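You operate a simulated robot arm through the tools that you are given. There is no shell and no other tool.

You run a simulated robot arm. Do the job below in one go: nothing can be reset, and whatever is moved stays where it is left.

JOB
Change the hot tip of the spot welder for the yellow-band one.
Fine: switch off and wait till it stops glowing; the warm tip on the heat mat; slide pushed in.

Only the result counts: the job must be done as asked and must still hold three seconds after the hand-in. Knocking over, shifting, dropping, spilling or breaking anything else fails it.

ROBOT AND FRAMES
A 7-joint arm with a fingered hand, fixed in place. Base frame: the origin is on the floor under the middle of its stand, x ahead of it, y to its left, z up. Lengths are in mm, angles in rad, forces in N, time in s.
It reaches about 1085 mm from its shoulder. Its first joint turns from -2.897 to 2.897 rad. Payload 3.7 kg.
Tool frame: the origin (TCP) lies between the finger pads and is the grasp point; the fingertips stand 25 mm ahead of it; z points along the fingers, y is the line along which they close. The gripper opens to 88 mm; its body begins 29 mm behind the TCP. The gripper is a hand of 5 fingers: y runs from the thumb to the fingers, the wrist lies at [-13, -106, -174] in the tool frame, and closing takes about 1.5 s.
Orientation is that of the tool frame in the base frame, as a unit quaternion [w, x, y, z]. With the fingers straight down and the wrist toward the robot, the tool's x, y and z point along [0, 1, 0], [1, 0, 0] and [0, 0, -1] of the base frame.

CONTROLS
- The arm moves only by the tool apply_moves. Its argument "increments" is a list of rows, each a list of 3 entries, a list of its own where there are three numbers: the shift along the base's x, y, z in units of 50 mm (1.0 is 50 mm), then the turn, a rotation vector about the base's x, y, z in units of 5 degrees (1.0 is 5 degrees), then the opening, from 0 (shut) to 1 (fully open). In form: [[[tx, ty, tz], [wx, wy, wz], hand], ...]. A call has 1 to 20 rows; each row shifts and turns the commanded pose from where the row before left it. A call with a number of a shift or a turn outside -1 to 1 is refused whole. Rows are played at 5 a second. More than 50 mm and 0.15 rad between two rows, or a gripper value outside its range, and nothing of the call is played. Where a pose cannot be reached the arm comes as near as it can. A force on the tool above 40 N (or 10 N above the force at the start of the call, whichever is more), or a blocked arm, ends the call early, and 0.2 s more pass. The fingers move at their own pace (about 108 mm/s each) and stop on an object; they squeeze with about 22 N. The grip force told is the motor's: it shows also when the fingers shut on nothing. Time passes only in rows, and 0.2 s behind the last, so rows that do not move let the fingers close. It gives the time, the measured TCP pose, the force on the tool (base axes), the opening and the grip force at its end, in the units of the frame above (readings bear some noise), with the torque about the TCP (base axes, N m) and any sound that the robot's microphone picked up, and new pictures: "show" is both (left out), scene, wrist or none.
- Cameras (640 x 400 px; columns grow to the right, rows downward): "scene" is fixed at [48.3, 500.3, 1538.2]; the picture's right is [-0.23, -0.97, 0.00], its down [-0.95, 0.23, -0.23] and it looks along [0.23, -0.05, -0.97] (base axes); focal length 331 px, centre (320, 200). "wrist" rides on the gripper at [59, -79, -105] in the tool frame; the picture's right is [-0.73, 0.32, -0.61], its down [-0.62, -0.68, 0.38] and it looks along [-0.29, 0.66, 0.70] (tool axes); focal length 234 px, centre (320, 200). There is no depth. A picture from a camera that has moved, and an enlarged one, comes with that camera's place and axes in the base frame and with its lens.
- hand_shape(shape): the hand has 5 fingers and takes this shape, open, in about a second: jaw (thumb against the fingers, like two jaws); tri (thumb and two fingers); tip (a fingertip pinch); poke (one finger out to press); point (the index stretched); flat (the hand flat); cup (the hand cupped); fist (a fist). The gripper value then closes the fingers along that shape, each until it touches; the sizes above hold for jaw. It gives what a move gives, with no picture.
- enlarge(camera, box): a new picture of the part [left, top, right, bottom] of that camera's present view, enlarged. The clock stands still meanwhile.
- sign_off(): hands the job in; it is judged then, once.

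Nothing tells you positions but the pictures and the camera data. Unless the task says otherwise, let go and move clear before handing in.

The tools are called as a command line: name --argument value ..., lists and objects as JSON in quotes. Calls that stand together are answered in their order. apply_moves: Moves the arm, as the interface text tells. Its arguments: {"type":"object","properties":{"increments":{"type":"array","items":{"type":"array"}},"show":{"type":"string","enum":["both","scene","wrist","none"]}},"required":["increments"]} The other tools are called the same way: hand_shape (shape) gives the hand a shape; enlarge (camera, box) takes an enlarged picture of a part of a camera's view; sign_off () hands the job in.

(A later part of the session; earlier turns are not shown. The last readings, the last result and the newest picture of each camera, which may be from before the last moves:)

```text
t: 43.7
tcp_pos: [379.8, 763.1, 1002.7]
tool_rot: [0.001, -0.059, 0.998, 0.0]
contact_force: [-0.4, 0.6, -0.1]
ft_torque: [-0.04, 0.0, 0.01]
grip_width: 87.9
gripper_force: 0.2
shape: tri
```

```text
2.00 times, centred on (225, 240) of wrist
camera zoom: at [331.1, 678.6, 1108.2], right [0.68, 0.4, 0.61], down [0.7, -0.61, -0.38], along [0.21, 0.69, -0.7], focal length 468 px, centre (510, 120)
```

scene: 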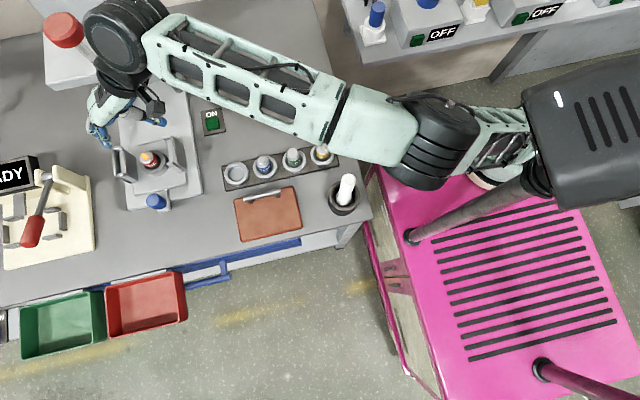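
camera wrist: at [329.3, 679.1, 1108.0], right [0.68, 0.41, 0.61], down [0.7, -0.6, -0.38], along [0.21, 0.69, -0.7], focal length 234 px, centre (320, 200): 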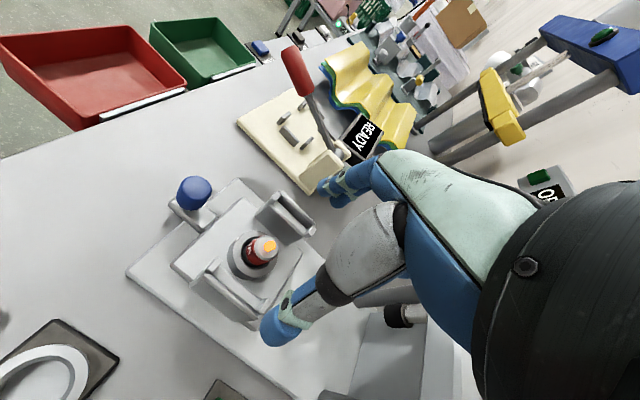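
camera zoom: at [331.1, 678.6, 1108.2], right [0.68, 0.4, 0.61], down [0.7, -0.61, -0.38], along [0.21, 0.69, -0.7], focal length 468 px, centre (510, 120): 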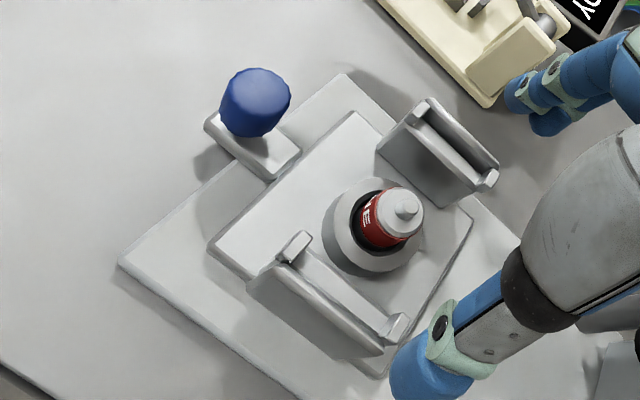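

The tip has stopped glowing. I'll move over it, lower to just above the plates and narrow the fingers to about 55 mm so they fit between the plates.

apply_moves --increments '[[[0, 0.37, -0.3], [0, 0, 0], 0.62], [[0, 0.37, -0.4], [0, 0, 0], 0.62], [[0, 0, -0.5], [0, 0, 0], 0.62], [[0, 0, 0], [0, 0, 0], 0.62], [[0, 0, 0], [0, 0, 0], 0.62], [[0, 0, 0], [0, 0, 0], 0.62]]'

enlarge --camera "scene" --box '[100, 90, 220, 210]'

enlarge --camera "wrist" --box '[200, 120, 440, 340]'

```text
t: 45.1
tcp_pos: [379.6, 801.3, 942.0]
tool_rot: [0.0, -0.058, 0.998, 0.0]
contact_force: [-0.5, 0.0, 0.3]
ft_torque: [0.01, -0.01, -0.02]
grip_width: 55.0
gripper_force: 0.1
shape: tri
camera wrist: at [331.2, 716.2, 1047.8], right [0.68, 0.4, 0.61], down [0.7, -0.61, -0.38], along [0.21, 0.69, -0.7], focal length 234 px, centre (320, 200)
```

scene: 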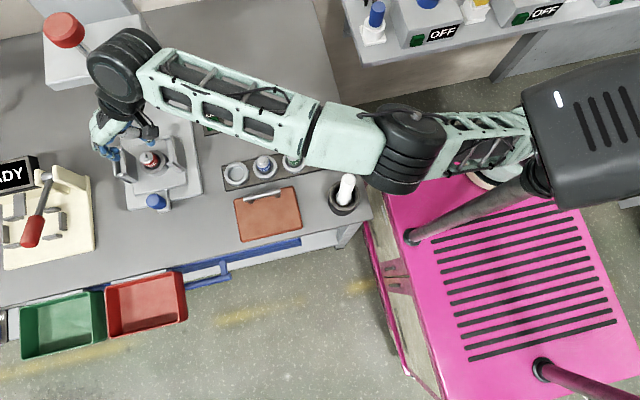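
wrist: 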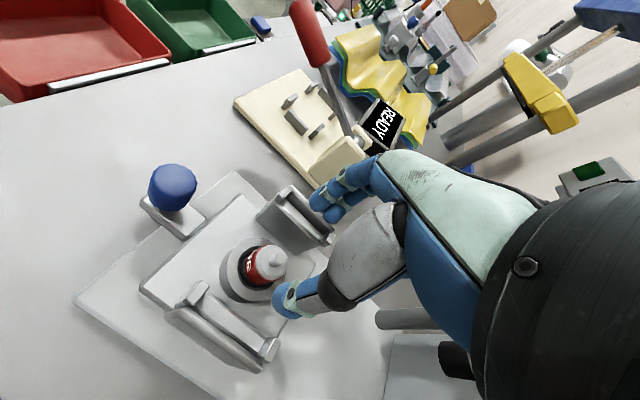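

```text
3.33 times, centred on (160, 150) of scene
camera zoom: at [48.3, 500.3, 1538.2], right [-0.23, -0.97, 0.0], down [-0.95, 0.23, -0.23], along [0.23, -0.05, -0.97], focal length 1103 px, centre (853, 367)
```

zoom: 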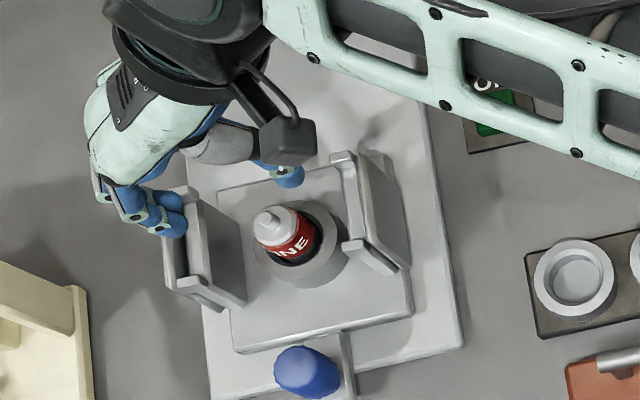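

```text
1.82 times, centred on (320, 230) of wrist
camera zoom: at [331.2, 716.2, 1047.8], right [0.68, 0.4, 0.61], down [0.7, -0.61, -0.38], along [0.21, 0.69, -0.7], focal length 426 px, centre (320, 146)
```

zoom: 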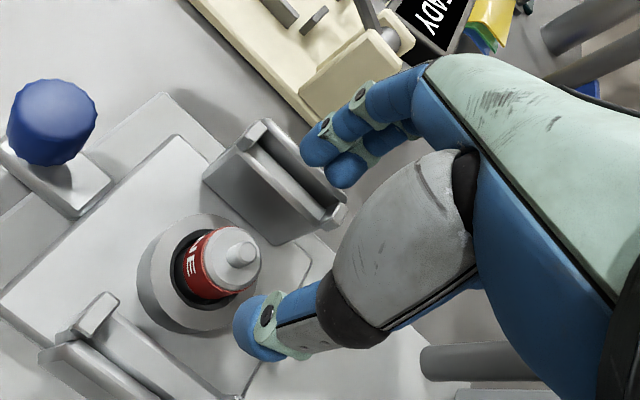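

The fingers straddle the tip well, with the thumb at y ≈ 770, the fingers at y ≈ 838 and the tip near [379, 799]. I'll lower halfway and check clearance to the plates.

apply_moves --increments '[[[0, -0.03, -0.4], [0, 0, 0], 0.57], [[0, 0, -0.4], [0, 0, 0], 0.57], [[0, 0, 0], [0, 0, 0], 0.57]]'

enlarge --camera "scene" --box '[110, 100, 210, 200]'

enlarge --camera "wrist" --box '[200, 140, 400, 340]'

```text
t: 45.9
tcp_pos: [380.3, 800.1, 903.6]
tool_rot: [0.0, -0.058, 0.998, 0.0]
contact_force: [0.4, -0.2, -0.4]
ft_torque: [0.0, -0.02, 0.01]
grip_width: 50.6
gripper_force: 0.0
shape: tri
camera wrist: at [331.1, 714.4, 1007.6], right [0.68, 0.4, 0.61], down [0.7, -0.61, -0.38], along [0.21, 0.69, -0.7], focal length 234 px, centre (320, 200)
```

scene: 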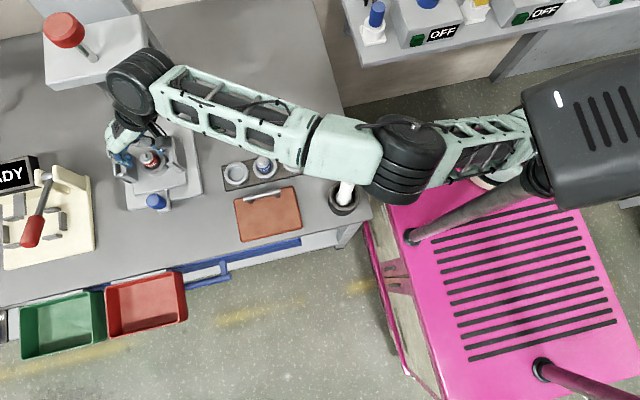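
wrist: 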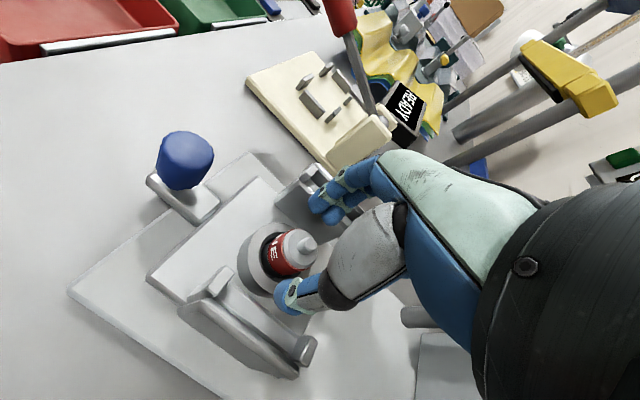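

```text
4.00 times, centred on (160, 150) of scene
camera zoom: at [48.3, 500.3, 1538.2], right [-0.23, -0.97, 0.0], down [-0.95, 0.23, -0.23], along [0.23, -0.05, -0.97], focal length 1324 px, centre (960, 400)
```

zoom: 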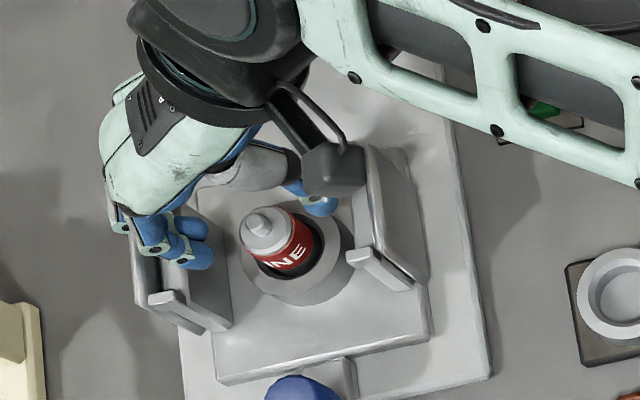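

```text
2.00 times, centred on (300, 240) of wrist
camera zoom: at [331.1, 714.4, 1007.6], right [0.68, 0.4, 0.61], down [0.7, -0.61, -0.38], along [0.21, 0.69, -0.7], focal length 468 px, centre (360, 120)
```

zoom: 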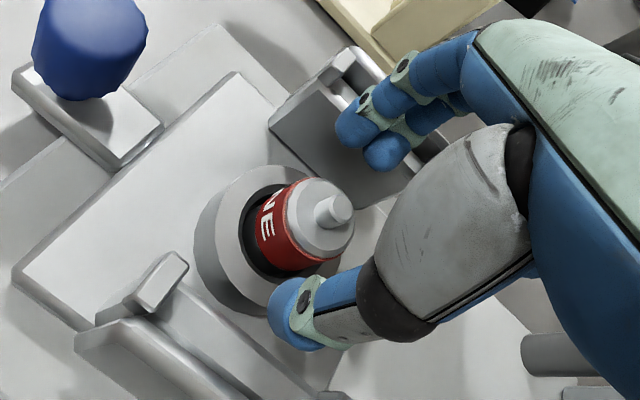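

Clearance looks fine on both sides. I'll lower the remaining 30 mm to grasp height and check again.

apply_moves --increments '[[[0, -0.02, -0.2], [0, 0, 0], 0.57], [[0, 0, -0.2], [0, 0, 0], 0.57], [[0, 0, -0.2], [0, 0, 0], 0.57]]' --show "none"

enlarge --camera "scene" --box '[110, 100, 210, 200]'

enlarge --camera "wrist" --box '[200, 140, 400, 340]'

```text
t: 46.7
tcp_pos: [379.1, 797.7, 874.5]
tool_rot: [0.0, -0.058, 0.998, 0.001]
contact_force: [-0.5, -9.4, 11.4]
ft_torque: [0.34, 0.01, 0.04]
grip_width: 44.4
gripper_force: 0.1
shape: tri
```

```text
4.00 times, centred on (160, 150) of scene
camera zoom: at [48.3, 500.3, 1538.2], right [-0.23, -0.97, 0.0], down [-0.95, 0.23, -0.23], along [0.23, -0.05, -0.97], focal length 1324 px, centre (960, 400)
```

zoom: 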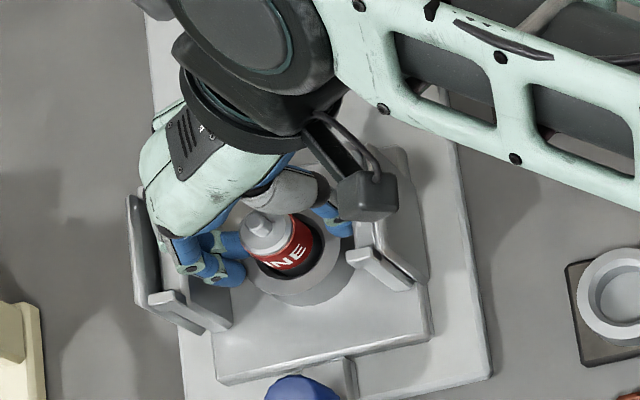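

```text
2.00 times, centred on (300, 240) of wrist
camera zoom: at [330.8, 712.8, 978.6], right [0.68, 0.4, 0.61], down [0.7, -0.6, -0.38], along [0.21, 0.69, -0.69], focal length 468 px, centre (360, 120)
```

zoom: 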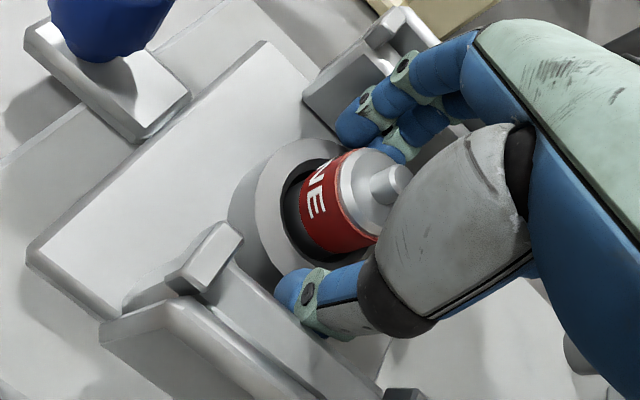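

Something on the +y side touched (−9 N in y, +11 N up), most likely the fingers on the left plate. I'll lift 12 mm to release it and look at which part is near the plate.

apply_moves --increments '[[[0, -0.04, 0.24], [0, 0, 0], 0.57], [[0, 0, 0], [0, 0, 0], 0.57]]' --show "none"

enlarge --camera "scene" --box '[115, 125, 185, 195]'

enlarge --camera "wrist" --box '[260, 150, 400, 290]'

```text
t: 47.3
tcp_pos: [380.6, 797.3, 883.3]
tool_rot: [-0.001, -0.057, 0.998, 0.0]
contact_force: [0.1, -1.1, -0.3]
ft_torque: [-0.01, -0.02, 0.0]
grip_width: 49.2
gripper_force: 0.1
shape: tri
```

```text
5.71 times, centred on (150, 160) of scene
camera zoom: at [48.3, 500.3, 1538.2], right [-0.23, -0.97, 0.0], down [-0.95, 0.23, -0.23], along [0.23, -0.05, -0.97], focal length 1891 px, centre (1291, 429)
```

zoom: 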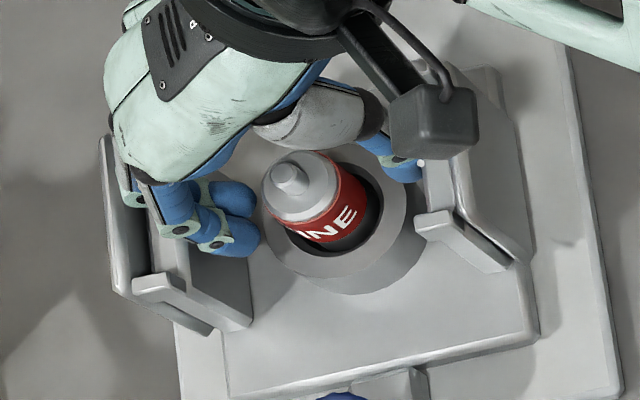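

```text
2.86 times, centred on (330, 220) of wrist
camera zoom: at [331.2, 711.7, 989.2], right [0.68, 0.4, 0.61], down [0.7, -0.61, -0.38], along [0.21, 0.69, -0.7], focal length 669 px, centre (291, 143)
```

zoom: 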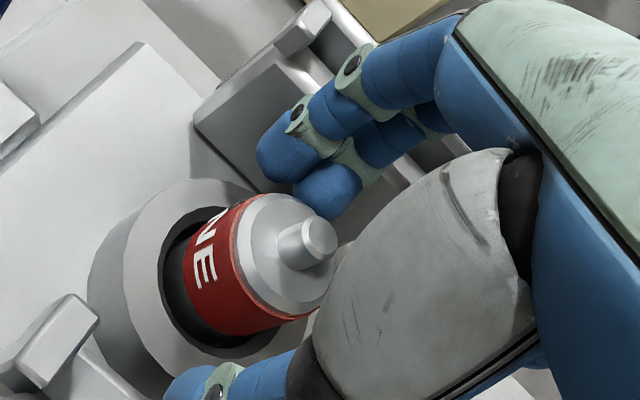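

At z = 883 the contact is gone. The finger knuckles were riding on the left plate's edge, so I'll narrow the fingers further so the knuckles move inward, then lower a few millimetres.

apply_moves --increments '[[[0, 0, 0], [0, 0, 0], 0.46], [[0, 0, 0], [0, 0, 0], 0.46], [[0, 0, -0.1], [0, 0, 0], 0.46], [[0, 0, 0], [0, 0, 0], 0.46]]' --show "none"

enlarge --camera "scene" --box '[115, 125, 185, 195]'

enlarge --camera "wrist" --box '[260, 150, 400, 290]'

```text
t: 48.3
tcp_pos: [380.3, 796.0, 878.7]
tool_rot: [0.0, -0.057, 0.998, 0.0]
contact_force: [-0.3, -0.6, 0.8]
ft_torque: [-0.01, 0.03, -0.04]
grip_width: 40.9
gripper_force: 0.0
shape: tri
```

```text
5.71 times, centred on (150, 160) of scene
camera zoom: at [48.3, 500.3, 1538.2], right [-0.23, -0.97, 0.0], down [-0.95, 0.23, -0.23], along [0.23, -0.05, -0.97], focal length 1891 px, centre (1291, 429)
```

zoom: 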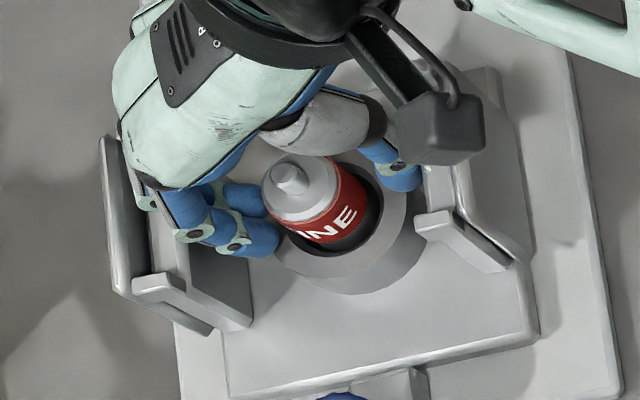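

```text
2.86 times, centred on (330, 220) of wrist
camera zoom: at [331.0, 711.6, 984.7], right [0.68, 0.4, 0.61], down [0.7, -0.61, -0.38], along [0.21, 0.69, -0.7], focal length 669 px, centre (291, 143)
```

zoom: 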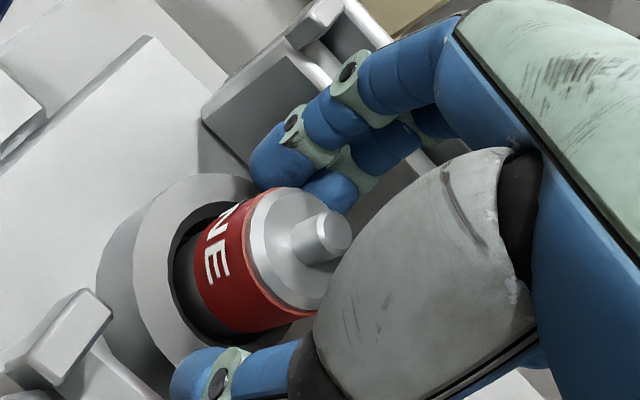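

No contact now at z ≈ 879, with the fingers just beside the tip. I'll centre by 2 mm, lower 3 mm more and close on the tip.

apply_moves --increments '[[[0, 0.04, -0.06], [0, 0, 0], 0.46], [[0, 0, 0], [0, 0, 0], 0.4], [[0, 0, 0], [0, 0, 0], 0.3], [[0, 0, 0], [0, 0, 0], 0.2], [[0, 0, 0], [0, 0, 0], 0.1], [[0, 0, 0], [0, 0, 0], 0], [[0, 0, 0], [0, 0, 0], 0], [[0, 0, 0], [0, 0, 0], 0], [[0, 0, 0], [0, 0, 0], 0], [[0, 0, 0], [0, 0, 0], 0]]' --show "none"

enlarge --camera "scene" --box '[115, 125, 185, 195]'

enlarge --camera "wrist" --box '[260, 150, 400, 290]'

```text
t: 50.5
tcp_pos: [379.8, 799.9, 876.0]
tool_rot: [0.0, -0.058, 0.998, -0.001]
contact_force: [-0.5, -0.6, 0.0]
ft_torque: [0.0, 0.0, 0.02]
grip_width: 19.3
gripper_force: 22.0
shape: tri
```

```text
5.71 times, centred on (150, 160) of scene
camera zoom: at [48.3, 500.3, 1538.2], right [-0.23, -0.97, 0.0], down [-0.95, 0.23, -0.23], along [0.23, -0.05, -0.97], focal length 1891 px, centre (1291, 429)
```

zoom: 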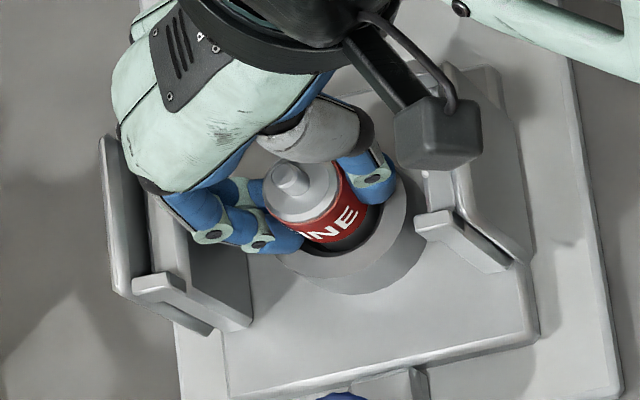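

```text
2.86 times, centred on (330, 220) of wrist
camera zoom: at [331.0, 713.7, 981.6], right [0.68, 0.4, 0.61], down [0.7, -0.61, -0.38], along [0.21, 0.69, -0.7], focal length 669 px, centre (291, 143)
```

zoom: 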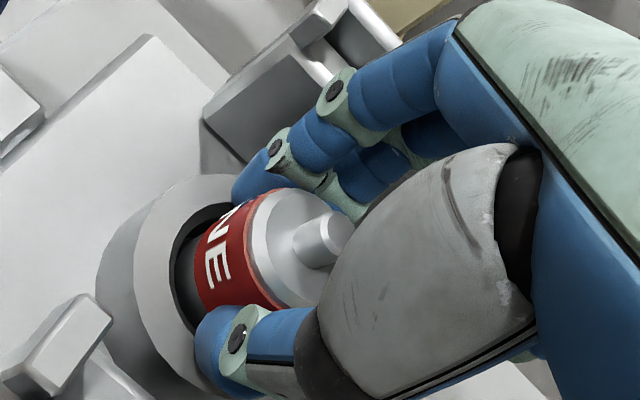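

The fingers hold the tip at both sides with 22 N. I'll lift slowly and check that it comes along.

apply_moves --increments '[[[0, 0, 0.1], [0, 0, 0], 0], [[0, 0, 0.15], [0, 0, 0], 0], [[0, 0, 0.2], [0, 0, 0], 0], [[0, 0, 0.2], [0, 0, 0], 0]]' --show "none"

enlarge --camera "scene" --box '[115, 105, 205, 195]'

enlarge --camera "wrist" --box '[240, 150, 400, 310]'

```text
t: 51.5
tcp_pos: [379.7, 798.5, 908.3]
tool_rot: [0.0, -0.058, 0.998, 0.0]
contact_force: [-0.3, -0.7, -1.2]
ft_torque: [0.01, -0.02, 0.03]
grip_width: 19.4
gripper_force: 21.6
shape: tri
```

```text
4.44 times, centred on (160, 150) of scene
camera zoom: at [48.3, 500.3, 1538.2], right [-0.23, -0.97, 0.0], down [-0.95, 0.23, -0.23], along [0.23, -0.05, -0.97], focal length 1471 px, centre (1031, 422)
```

zoom: 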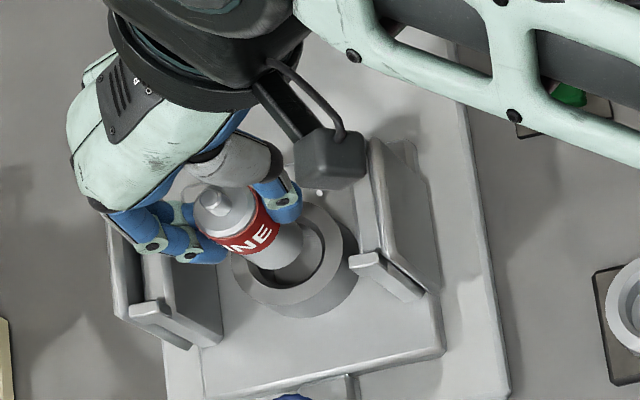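

```text
2.50 times, centred on (320, 230) of wrist
camera zoom: at [331.1, 713.5, 1014.2], right [0.68, 0.4, 0.61], down [0.7, -0.61, -0.38], along [0.21, 0.69, -0.7], focal length 585 px, centre (320, 125)
```

zoom: 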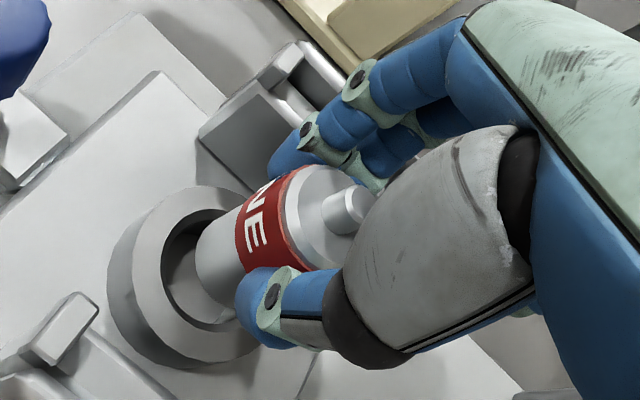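

The tip came up cleanly with the hand. I'll keep lifting it well clear of the plates.

apply_moves --increments '[[[0, 0, 0.5], [0, 0, 0], 0], [[0, 0, 0.5], [0, 0, 0], 0], [[0, 0, 0.5], [0, 0, 0], 0], [[0, 0, 0.4], [0, 0, 0], 0]]'

enlarge --camera "scene" --box '[80, 60, 240, 220]'

enlarge --camera "wrist" --box '[200, 120, 400, 320]'

```text
t: 52.5
tcp_pos: [379.5, 797.9, 1004.1]
tool_rot: [0.0, -0.057, 0.998, 0.0]
contact_force: [0.2, 0.8, -0.5]
ft_torque: [0.03, 0.01, -0.01]
grip_width: 19.3
gripper_force: 21.7
shape: tri
camera wrist: at [330.7, 713.2, 1109.4], right [0.68, 0.4, 0.61], down [0.7, -0.61, -0.38], along [0.21, 0.69, -0.7], focal length 234 px, centre (320, 200)
```

scene: 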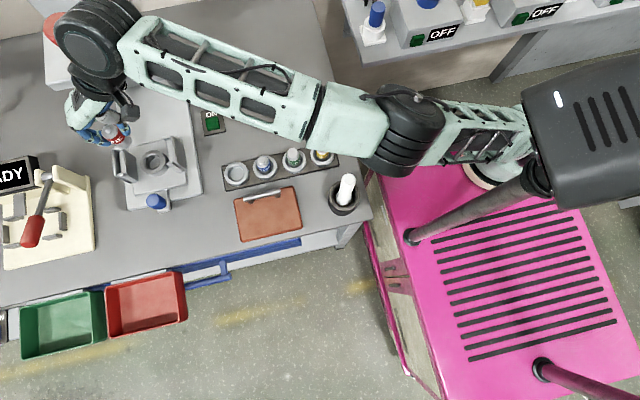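
wrist: 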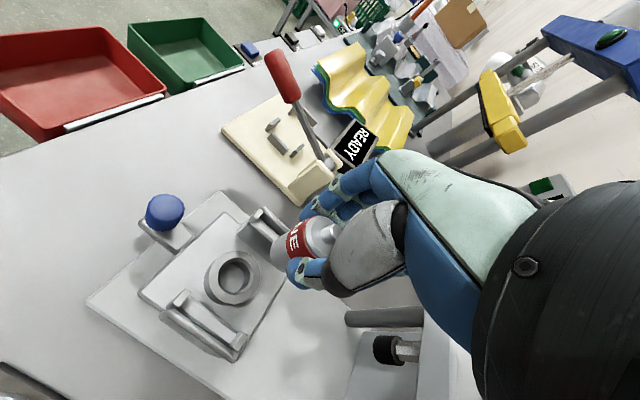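

```text
2.50 times, centred on (160, 140) of scene
camera zoom: at [48.3, 500.3, 1538.2], right [-0.23, -0.97, 0.0], down [-0.95, 0.23, -0.23], along [0.23, -0.05, -0.97], focal length 827 px, centre (720, 350)
```

zoom: 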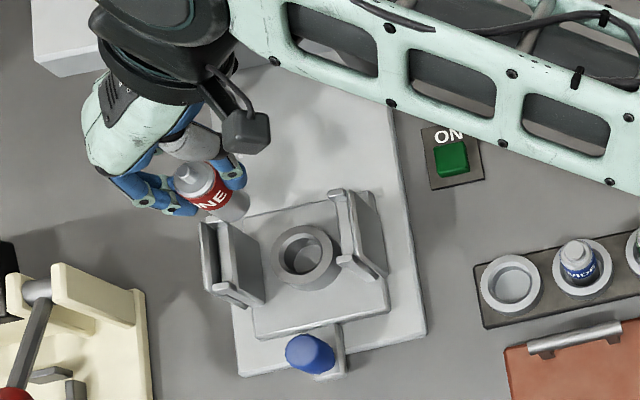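

```text
2.00 times, centred on (300, 220) of wrist
camera zoom: at [330.7, 713.2, 1109.4], right [0.68, 0.4, 0.61], down [0.7, -0.61, -0.38], along [0.21, 0.69, -0.7], focal length 468 px, centre (360, 160)
```

zoom: 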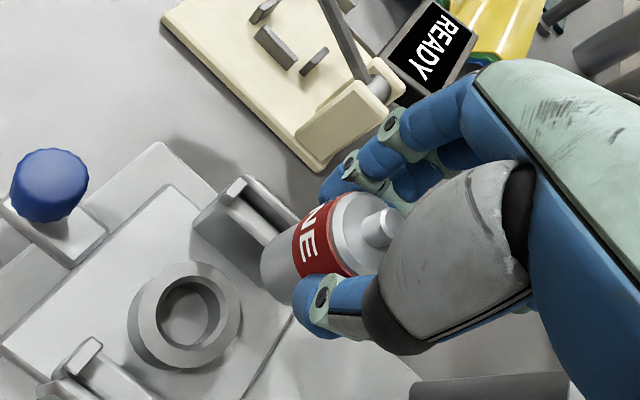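

The tip is fully out, and the empty socket is visible. The heat mat spans about x 167–264 and y 512–650, with a handle along its far edge, and the tall rod is at [208, 410]. I'll carry the tip over the mat at safe height, turning the wrist toward +x so it stays away from the rod.

apply_moves --increments '[[[-0.4, -0.5, 0], [0, 0, 0.8], 0], [[-0.5, -0.6, 0], [0, 0, 0.8], 0], [[-0.5, -0.62, 0], [0, 0, 0.8], 0], [[-0.5, -0.62, 0], [0, 0, 0.8], 0], [[-0.5, -0.62, 0], [0, 0, 0.8], 0], [[-0.5, -0.62, 0], [0, 0, 0.6], 0], [[-0.5, -0.62, 0], [0, 0, 0], 0]]'

enlarge --camera "scene" --box '[180, 100, 360, 260]'

```text
t: 53.8
tcp_pos: [412.0, 653.6, 938.3]
tool_rot: [0.012, -0.125, 0.991, -0.051]
contact_force: [-0.1, 0.2, -0.6]
ft_torque: [0.04, -0.01, -0.02]
grip_width: 19.2
gripper_force: 22.1
shape: tri
stopped in row 6: the arm was blocked; the commanded pose is now the measured one
camera wrist: at [369.7, 573.7, 1050.7], right [0.6, 0.55, 0.58], down [0.79, -0.54, -0.3], along [0.15, 0.64, -0.76], focal length 234 px, centre (320, 200)
```

scene: 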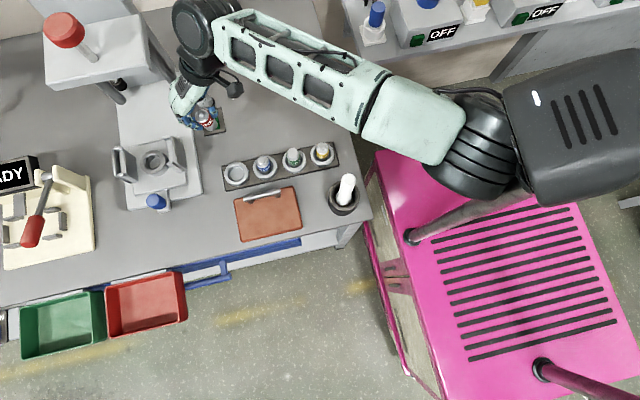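
wrist: 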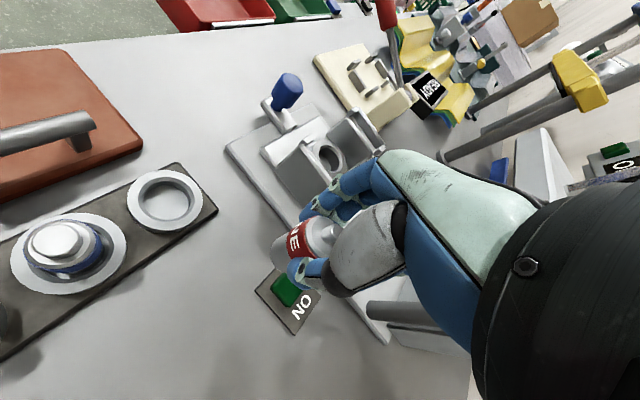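

```text
2.50 times, centred on (270, 180) of scene
camera zoom: at [48.3, 500.3, 1538.2], right [-0.23, -0.97, 0.0], down [-0.95, 0.23, -0.23], along [0.23, -0.05, -0.97], focal length 827 px, centre (445, 250)
```

zoom: 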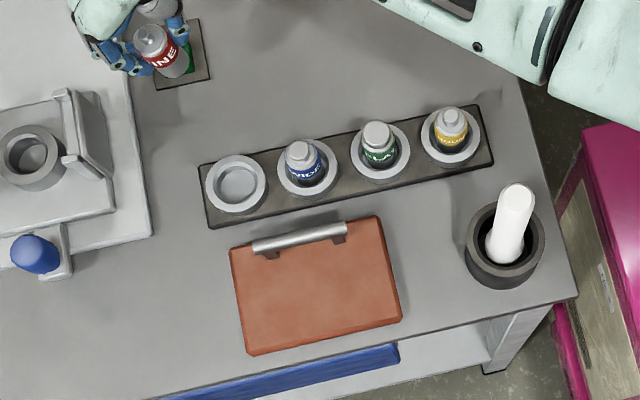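

Retracting swung the elbow against the mast, so I need to keep the arm extended. I'll back away from the mast and turn the wrist around to the +x (far) side, so the hand can reach back over the mat while the elbow stays out.

apply_moves --increments '[[[0.5, 0, 0.3], [0.56, 0.21, 0.5], 0], [[0.4, 0, 0.2], [0.56, 0.21, 0.8], 0], [[0, 0, 0], [0, 0, 1], 0]]'

```text
t: 54.6
tcp_pos: [435.7, 649.1, 974.6]
tool_rot: [0.006, -0.234, 0.972, 0.009]
contact_force: [-0.3, 0.8, -1.4]
ft_torque: [-0.01, 0.01, 0.0]
grip_width: 19.3
gripper_force: 21.5
shape: tri
camera wrist: at [419.2, 550.2, 1078.3], right [0.49, 0.61, 0.62], down [0.87, -0.31, -0.38], along [-0.04, 0.73, -0.68], focal length 234 px, centre (320, 200)
```

scene: 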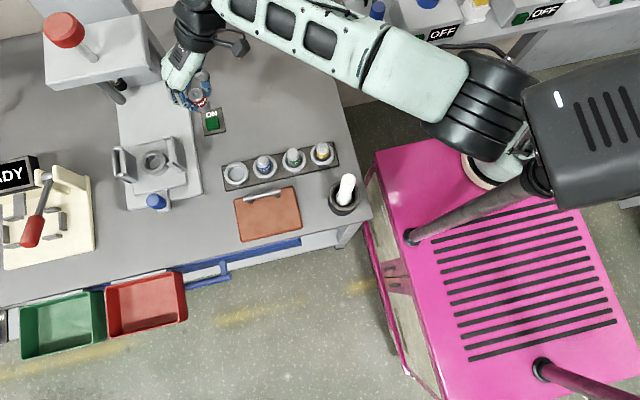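
wrist: 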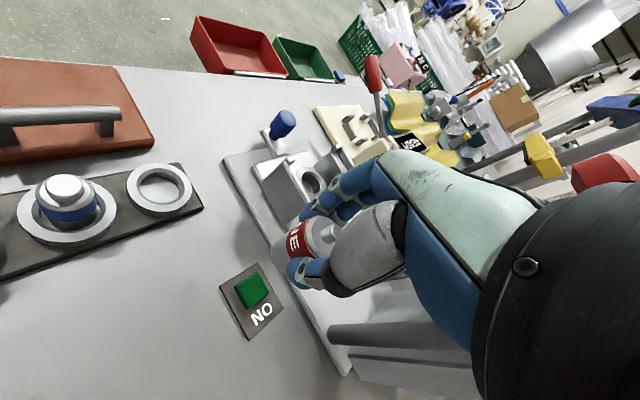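

Free again at [436, 649, 975], level with yaw about 117°, still holding the tip. Now I'll swing the hand around its wrist toward the mat in steps.

apply_moves --increments '[[[-0.4, -0.15, 0], [0, 0, 1], 0], [[-0.4, -0.15, 0], [0, 0, 1], 0], [[-0.4, -0.2, 0], [0, 0, 1], 0], [[-0.4, -0.2, 0], [0, 0, 1], 0], [[-0.4, -0.2, 0], [0, 0, 1], 0]]'

```text
t: 56.0
tcp_pos: [375.1, 603.1, 959.3]
tool_rot: [0.003, -0.416, 0.91, -0.002]
contact_force: [0.5, 0.5, -1.0]
ft_torque: [0.0, -0.02, 0.0]
grip_width: 19.5
gripper_force: 22.3
shape: tri
stopped in row 5: the arm was blocked; the commanded pose is now the measured one
camera wrist: at [395.4, 508.2, 1064.6], right [0.23, 0.76, 0.61], down [0.93, 0.02, -0.38], along [-0.3, 0.65, -0.7], focal length 234 px, centre (320, 200)
```

scene: 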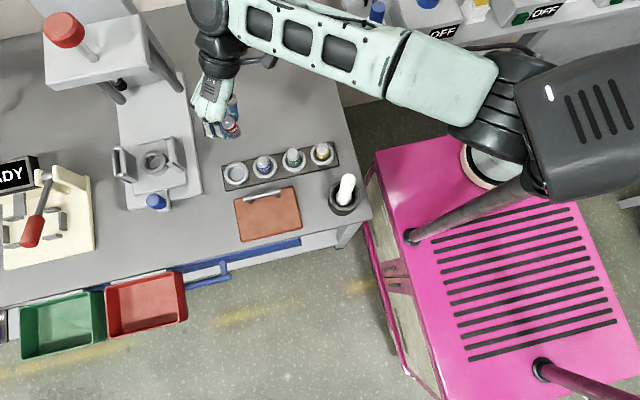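
wrist: 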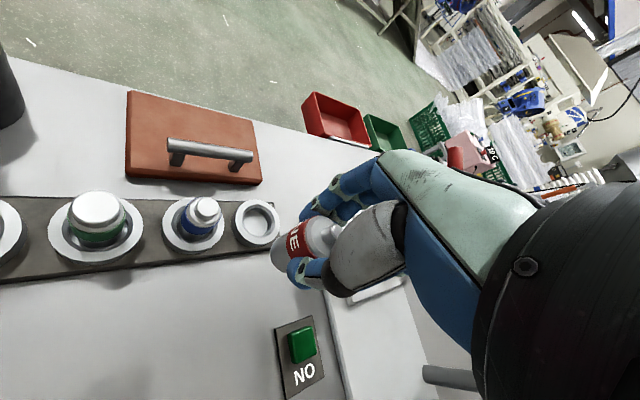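

The elbow again meets the head, because its swing is too far left for retracting. I'll rotate the whole arm about the base away from the head first, then go high and turn the hand there so the elbow comes up instead of sideways.

apply_moves --increments '[[[0.888, -0.24, 0], [0, 0, -0.8], 0], [[0.872, -0.3, 0], [0, 0, -0.8], 0], [[0.848, -0.362, 0], [0, 0, -0.8], 0], [[0.82, -0.42, 0], [0, 0, -0.8], 0]]'

enlarge --camera "scene" --box '[620, 0, 640, 400]'

```text
t: 57.0
tcp_pos: [534.4, 536.8, 965.0]
tool_rot: [0.005, -0.291, 0.957, -0.002]
contact_force: [-0.1, 0.1, -1.6]
ft_torque: [-0.05, -0.03, 0.0]
grip_width: 19.1
gripper_force: 21.9
shape: tri
camera wrist: at [527.6, 439.3, 1069.0], right [0.42, 0.67, 0.61], down [0.9, -0.22, -0.37], along [-0.12, 0.71, -0.7], focal length 234 px, centre (320, 200)
```

scene: 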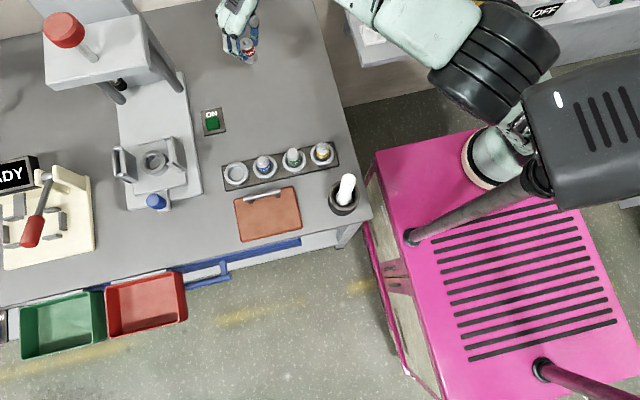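
wrist: 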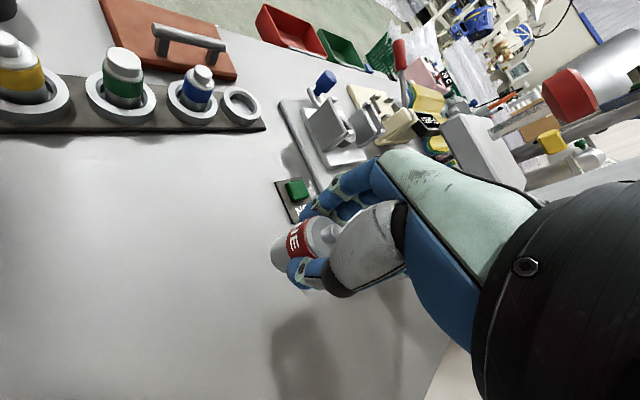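

```text
1.00 times, centred on (630, 200) of scene (not enlarged: the box is as wide or as high as the picture)
camera zoom: at [48.3, 500.3, 1538.2], right [-0.23, -0.97, 0.0], down [-0.95, 0.23, -0.23], along [0.23, -0.05, -0.97], focal length 331 px, centre (10, 200)
```

zoom: 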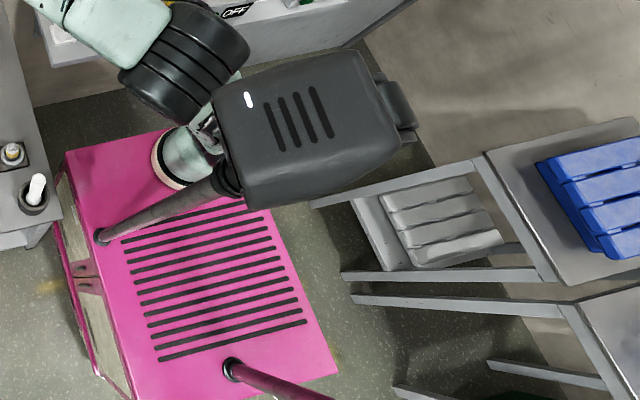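

The arm rotated cleanly about the base and the elbow moved about 15° away from the head. Now I'll move left slowly while turning the wrist further to the far side and watch where the elbow goes.

apply_moves --increments '[[[-0.2, 0, 0], [0, 0, 1], 0], [[-0.2, 0, 0], [0, 0, 1], 0], [[-0.3, 0, 0], [0, 0, 1], 0], [[-0.3, 0, 0], [0, 0, 1], 0], [[-0.3, 0, 0], [0, 0, 1], 0], [[-0.3, 0, 0], [0, 0, 1], 0]]'

enlarge --camera "scene" --box '[620, 0, 640, 400]'

```text
t: 58.4
tcp_pos: [453.8, 536.8, 964.2]
tool_rot: [0.005, -0.529, 0.849, -0.002]
contact_force: [-1.0, -1.0, -1.5]
ft_torque: [0.01, -0.01, -0.01]
grip_width: 19.4
gripper_force: 22.3
shape: tri
camera wrist: at [497.5, 449.7, 1069.1], right [0.02, 0.79, 0.61], down [0.89, 0.26, -0.37], along [-0.46, 0.55, -0.7], focal length 234 px, centre (320, 200)
```

scene: 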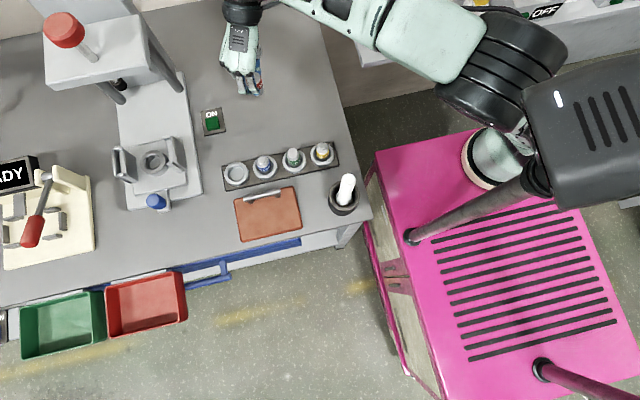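
wrist: 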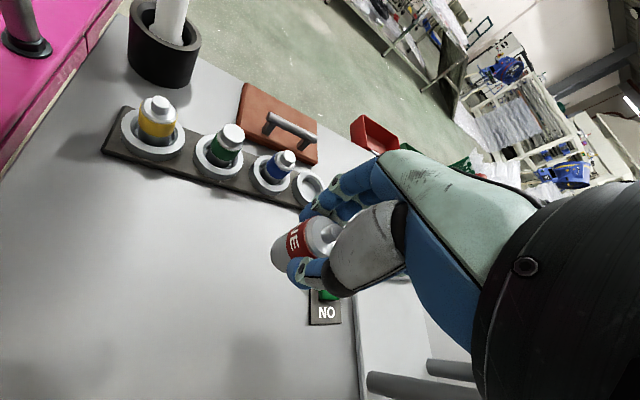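

```text
1.00 times, centred on (630, 200) of scene (not enlarged: the box is as wide or as high as the picture)
camera zoom: at [48.3, 500.3, 1538.2], right [-0.23, -0.97, 0.0], down [-0.95, 0.23, -0.23], along [0.23, -0.05, -0.97], focal length 331 px, centre (10, 200)
```

zoom: 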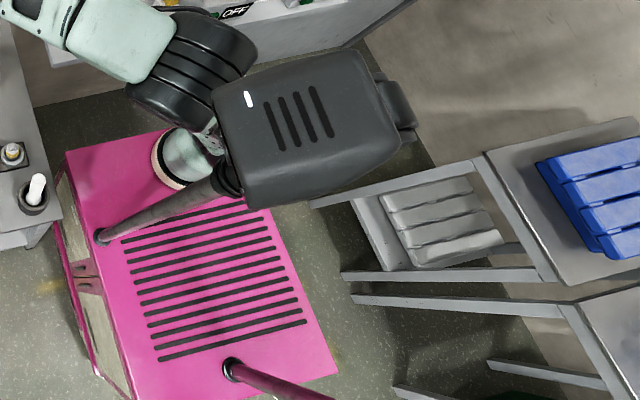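

The elbow hardly moved (about 78° around the base) and the hand is now at yaw 154°. I'll continue the same way toward the mat.

apply_moves --increments '[[[-0.3, 0.05, -0.1], [0, 0, 1], 0], [[-0.3, 0.05, -0.1], [0, 0, 1], 0], [[-0.35, 0.1, -0.1], [0, 0, 1], 0], [[-0.35, 0.1, 0], [0, 0, 1], 0], [[-0.35, 0.1, 0], [0, 0, 1], 0]]'

enlarge --camera "scene" --box '[620, 0, 640, 400]'

```text
t: 59.6
tcp_pos: [371.2, 555.6, 947.2]
tool_rot: [0.005, -0.7, 0.714, -0.001]
contact_force: [0.8, 0.5, -2.2]
ft_torque: [0.0, 0.0, 0.0]
grip_width: 19.4
gripper_force: 22.1
shape: tri
camera wrist: at [449.0, 495.1, 1053.7], right [-0.31, 0.73, 0.61], down [0.7, 0.61, -0.37], along [-0.65, 0.31, -0.7], focal length 234 px, centre (320, 200)
```

scene: 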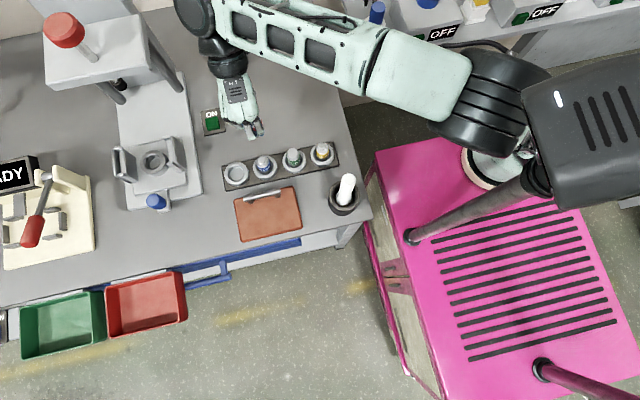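
wrist: 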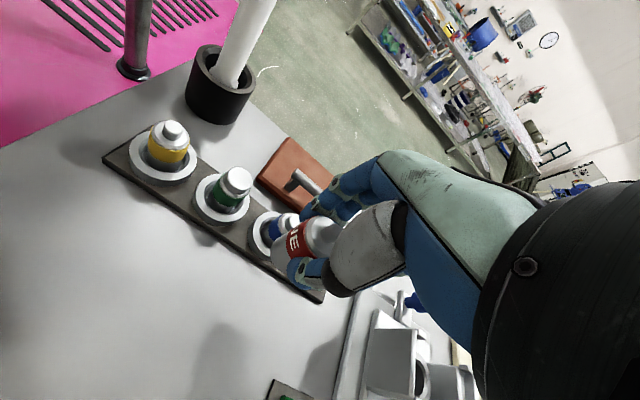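

```text
1.00 times, centred on (630, 200) of scene (not enlarged: the box is as wide or as high as the picture)
camera zoom: at [48.3, 500.3, 1538.2], right [-0.23, -0.97, 0.0], down [-0.95, 0.23, -0.23], along [0.23, -0.05, -0.97], focal length 331 px, centre (10, 200)
```

zoom: 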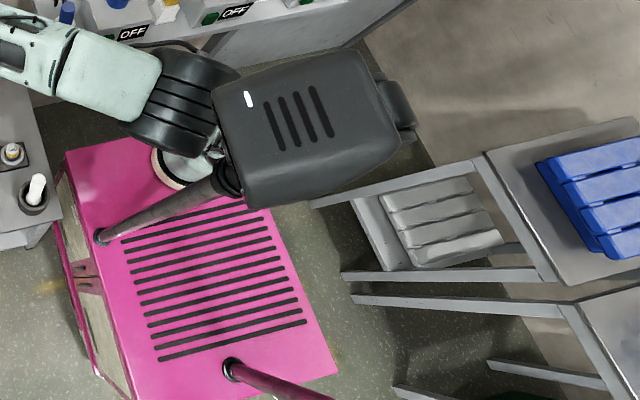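

The elbow follows the hand's direction and is again close to the mast, so I'll fix its posture properly. I'll turn the hand back here at low height, go up to the stretched pose, and turn it there, where the turn also rolls the elbow upward.

apply_moves --increments '[[[0.35, -0.06, 0.05], [0, 0, -1], 0], [[0.35, -0.06, 0.05], [0, 0, -1], 0], [[0.35, -0.06, 0.05], [0, 0, -1], 0], [[0.3, -0.05, 0.05], [0, 0, -1], 0], [[0.3, 0, 0.05], [0, 0, -1], 0], [[0.3, 0, 0.05], [0, 0, -1], 0], [[0.25, 0, 0.05], [0, 0, -1], 0], [[0.25, 0, 0.05], [0, 0, -1], 0], [[0.25, 0, 0.05], [0, 0, -1], 0], [[0.2, 0, 0.05], [0, 0, -1], 0], [[0.2, 0, 0.05], [0, 0, -1], 0], [[0.1, 0, 0.05], [0, 0, -1], 0], [[0, 0, 0.05], [0, 0, -1], 0], [[0, 0, 0.05], [0, 0, -1], 0]]'

enlarge --camera "scene" --box '[620, 0, 640, 400]'

```text
t: 62.6
tcp_pos: [532.1, 546.2, 981.8]
tool_rot: [0.004, -0.163, 0.987, -0.002]
contact_force: [0.3, -0.6, -1.2]
ft_torque: [-0.02, 0.02, -0.02]
grip_width: 19.3
gripper_force: 21.8
shape: tri
camera wrist: at [500.8, 452.1, 1088.0], right [0.58, 0.54, 0.61], down [0.81, -0.45, -0.37], along [0.07, 0.71, -0.7], focal length 234 px, centre (320, 200)
```

scene: 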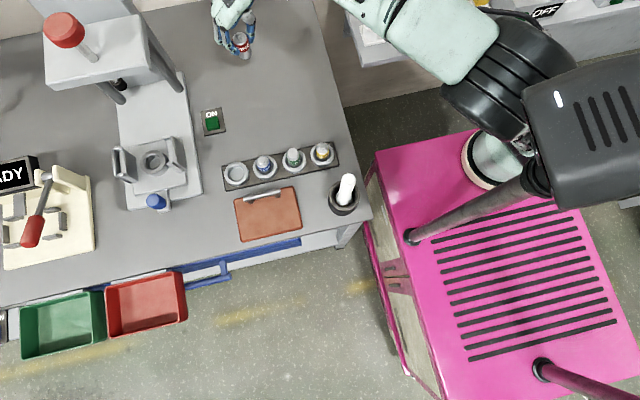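
wrist: 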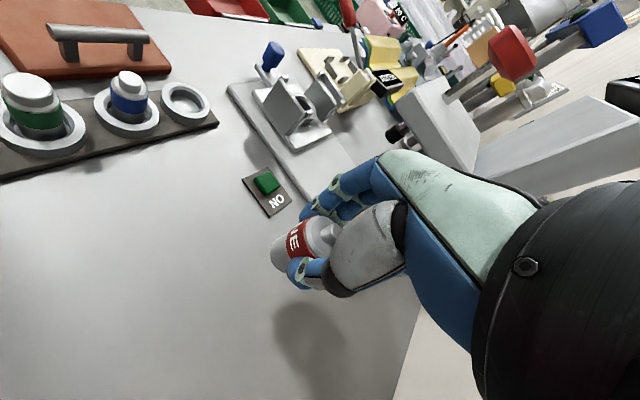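

```text
1.00 times, centred on (630, 200) of scene (not enlarged: the box is as wide or as high as the picture)
camera zoom: at [48.3, 500.3, 1538.2], right [-0.23, -0.97, 0.0], down [-0.95, 0.23, -0.23], along [0.23, -0.05, -0.97], focal length 331 px, centre (10, 200)
```

zoom: 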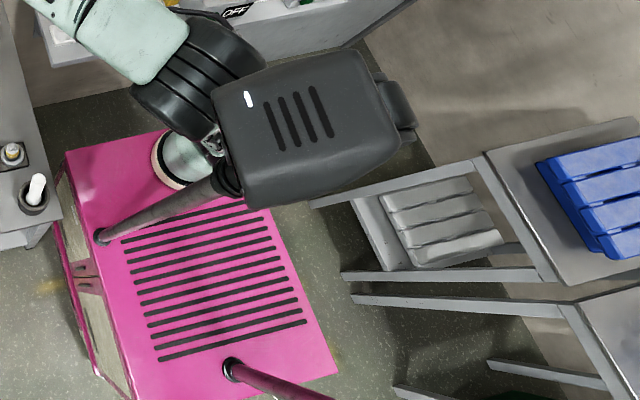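

I worked out that if the wrist goes all the way around to the far side (yaw about 235°), the arm stays extended and the elbow keeps clear of the mast even over the mat. I'll go that way in stages, turning faster than I move left.

apply_moves --increments '[[[-0.1, 0, -0.04], [0, 0, 1], 0], [[-0.1, 0, -0.04], [0, 0, 1], 0], [[-0.15, -0.02, -0.04], [0, 0, 1], 0], [[-0.15, -0.02, -0.04], [0, 0, 1], 0], [[-0.2, -0.02, -0.04], [0, 0, 1], 0], [[-0.2, -0.02, -0.04], [0, 0, 1], 0], [[-0.2, -0.02, -0.04], [0, 0, 1], 0], [[-0.2, -0.02, -0.04], [0, 0, 1], 0], [[-0.2, -0.02, -0.04], [0, 0, 1], 0], [[-0.2, 0, 0], [0, 0, 1], 0], [[-0.2, 0, 0], [0, 0, 1], 0], [[-0.2, 0, 0], [0, 0, 1], 0], [[-0.2, 0.03, 0], [0, 0, 1], 0], [[-0.2, 0.03, 0], [0, 0, 1], 0], [[-0.2, 0.03, 0], [0, 0, 1], 0]]'

enlarge --camera "scene" --box '[620, 0, 640, 400]'

```text
t: 65.8
tcp_pos: [397.6, 543.2, 965.8]
tool_rot: [-0.005, 0.73, -0.683, -0.001]
contact_force: [-0.3, 0.1, -1.7]
ft_torque: [-0.04, 0.0, 0.0]
grip_width: 19.4
gripper_force: 22.1
shape: tri
camera wrist: at [478.9, 488.5, 1070.2], right [-0.37, 0.7, 0.61], down [0.64, 0.67, -0.37], along [-0.67, 0.25, -0.7], focal length 234 px, centre (320, 200)
```

scene: 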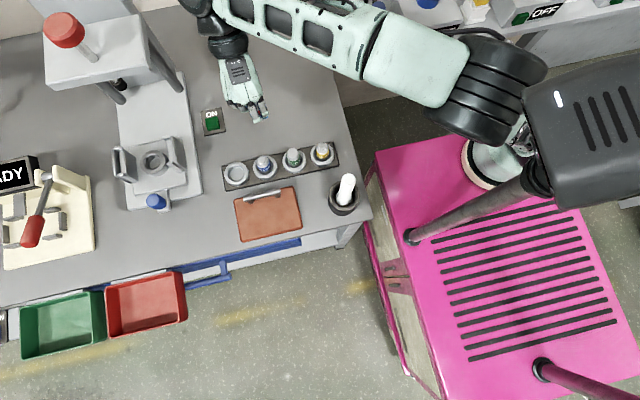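
wrist: 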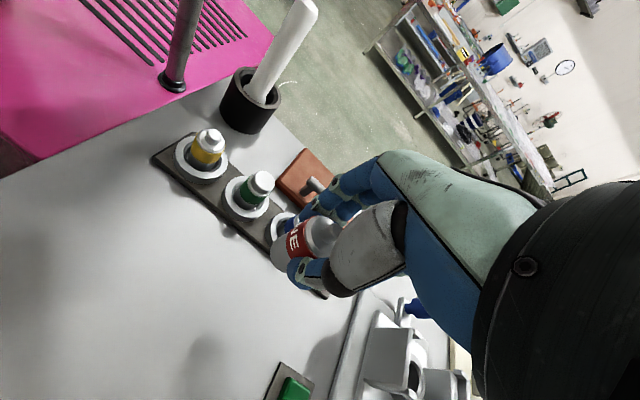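

```text
1.00 times, centred on (630, 200) of scene (not enlarged: the box is as wide or as high as the picture)
camera zoom: at [48.3, 500.3, 1538.2], right [-0.23, -0.97, 0.0], down [-0.95, 0.23, -0.23], along [0.23, -0.05, -0.97], focal length 331 px, centre (10, 200)
```

zoom: 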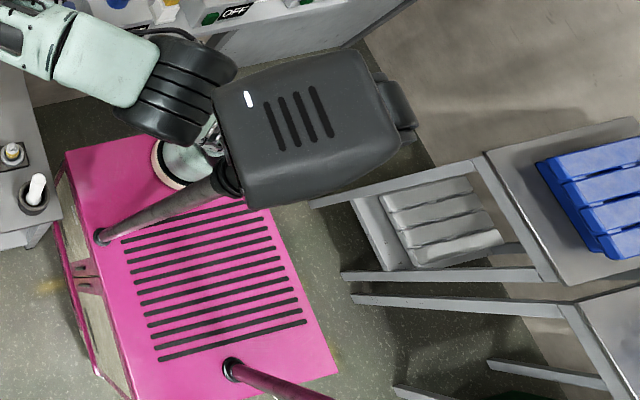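

Yaw is about 184° and the elbow is still clear of the head. I'll keep turning and moving left.

apply_moves --increments '[[[-0.1, 0.03, 0], [0, 0, 1], 0], [[-0.1, 0.03, 0], [0, 0, 1], 0], [[-0.15, 0.05, 0], [0, 0, 1], 0], [[-0.2, 0.05, -0.05], [0, 0, 1], 0], [[-0.2, 0.05, -0.05], [0, 0, 1], 0], [[-0.2, 0.05, -0.05], [0, 0, 1], 0]]'

enlarge --camera "scene" --box '[620, 0, 640, 400]'

```text
t: 67.2
tcp_pos: [349.6, 556.1, 957.1]
tool_rot: [-0.005, 0.882, -0.471, -0.002]
contact_force: [1.5, -0.1, -1.7]
ft_torque: [0.0, 0.02, -0.03]
grip_width: 19.3
gripper_force: 21.5
shape: tri
camera wrist: at [447.6, 550.0, 1063.1], right [-0.67, 0.42, 0.61], down [0.22, 0.9, -0.37], along [-0.71, -0.12, -0.7], focal length 234 px, centre (320, 200)
```

scene: 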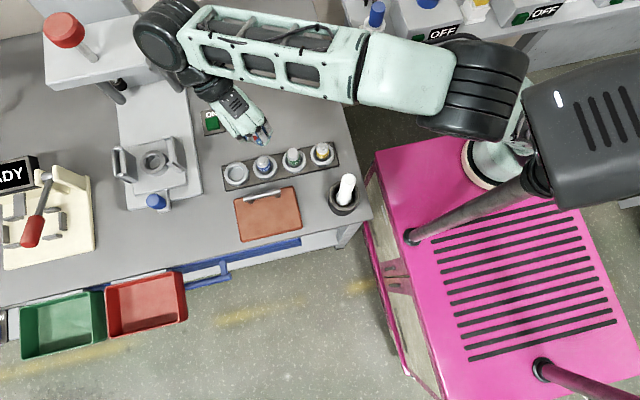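
wrist: 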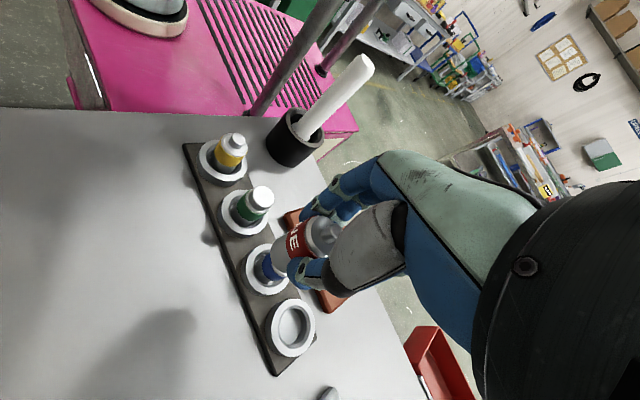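

```text
1.00 times, centred on (630, 200) of scene (not enlarged: the box is as wide or as high as the picture)
camera zoom: at [48.3, 500.3, 1538.2], right [-0.23, -0.97, 0.0], down [-0.95, 0.23, -0.23], along [0.23, -0.05, -0.97], focal length 331 px, centre (10, 200)
```

zoom: 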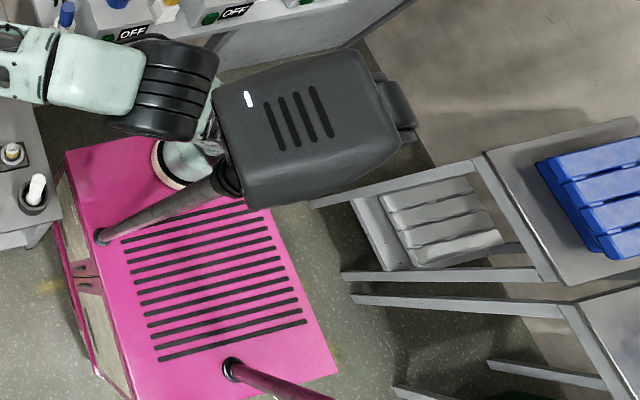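

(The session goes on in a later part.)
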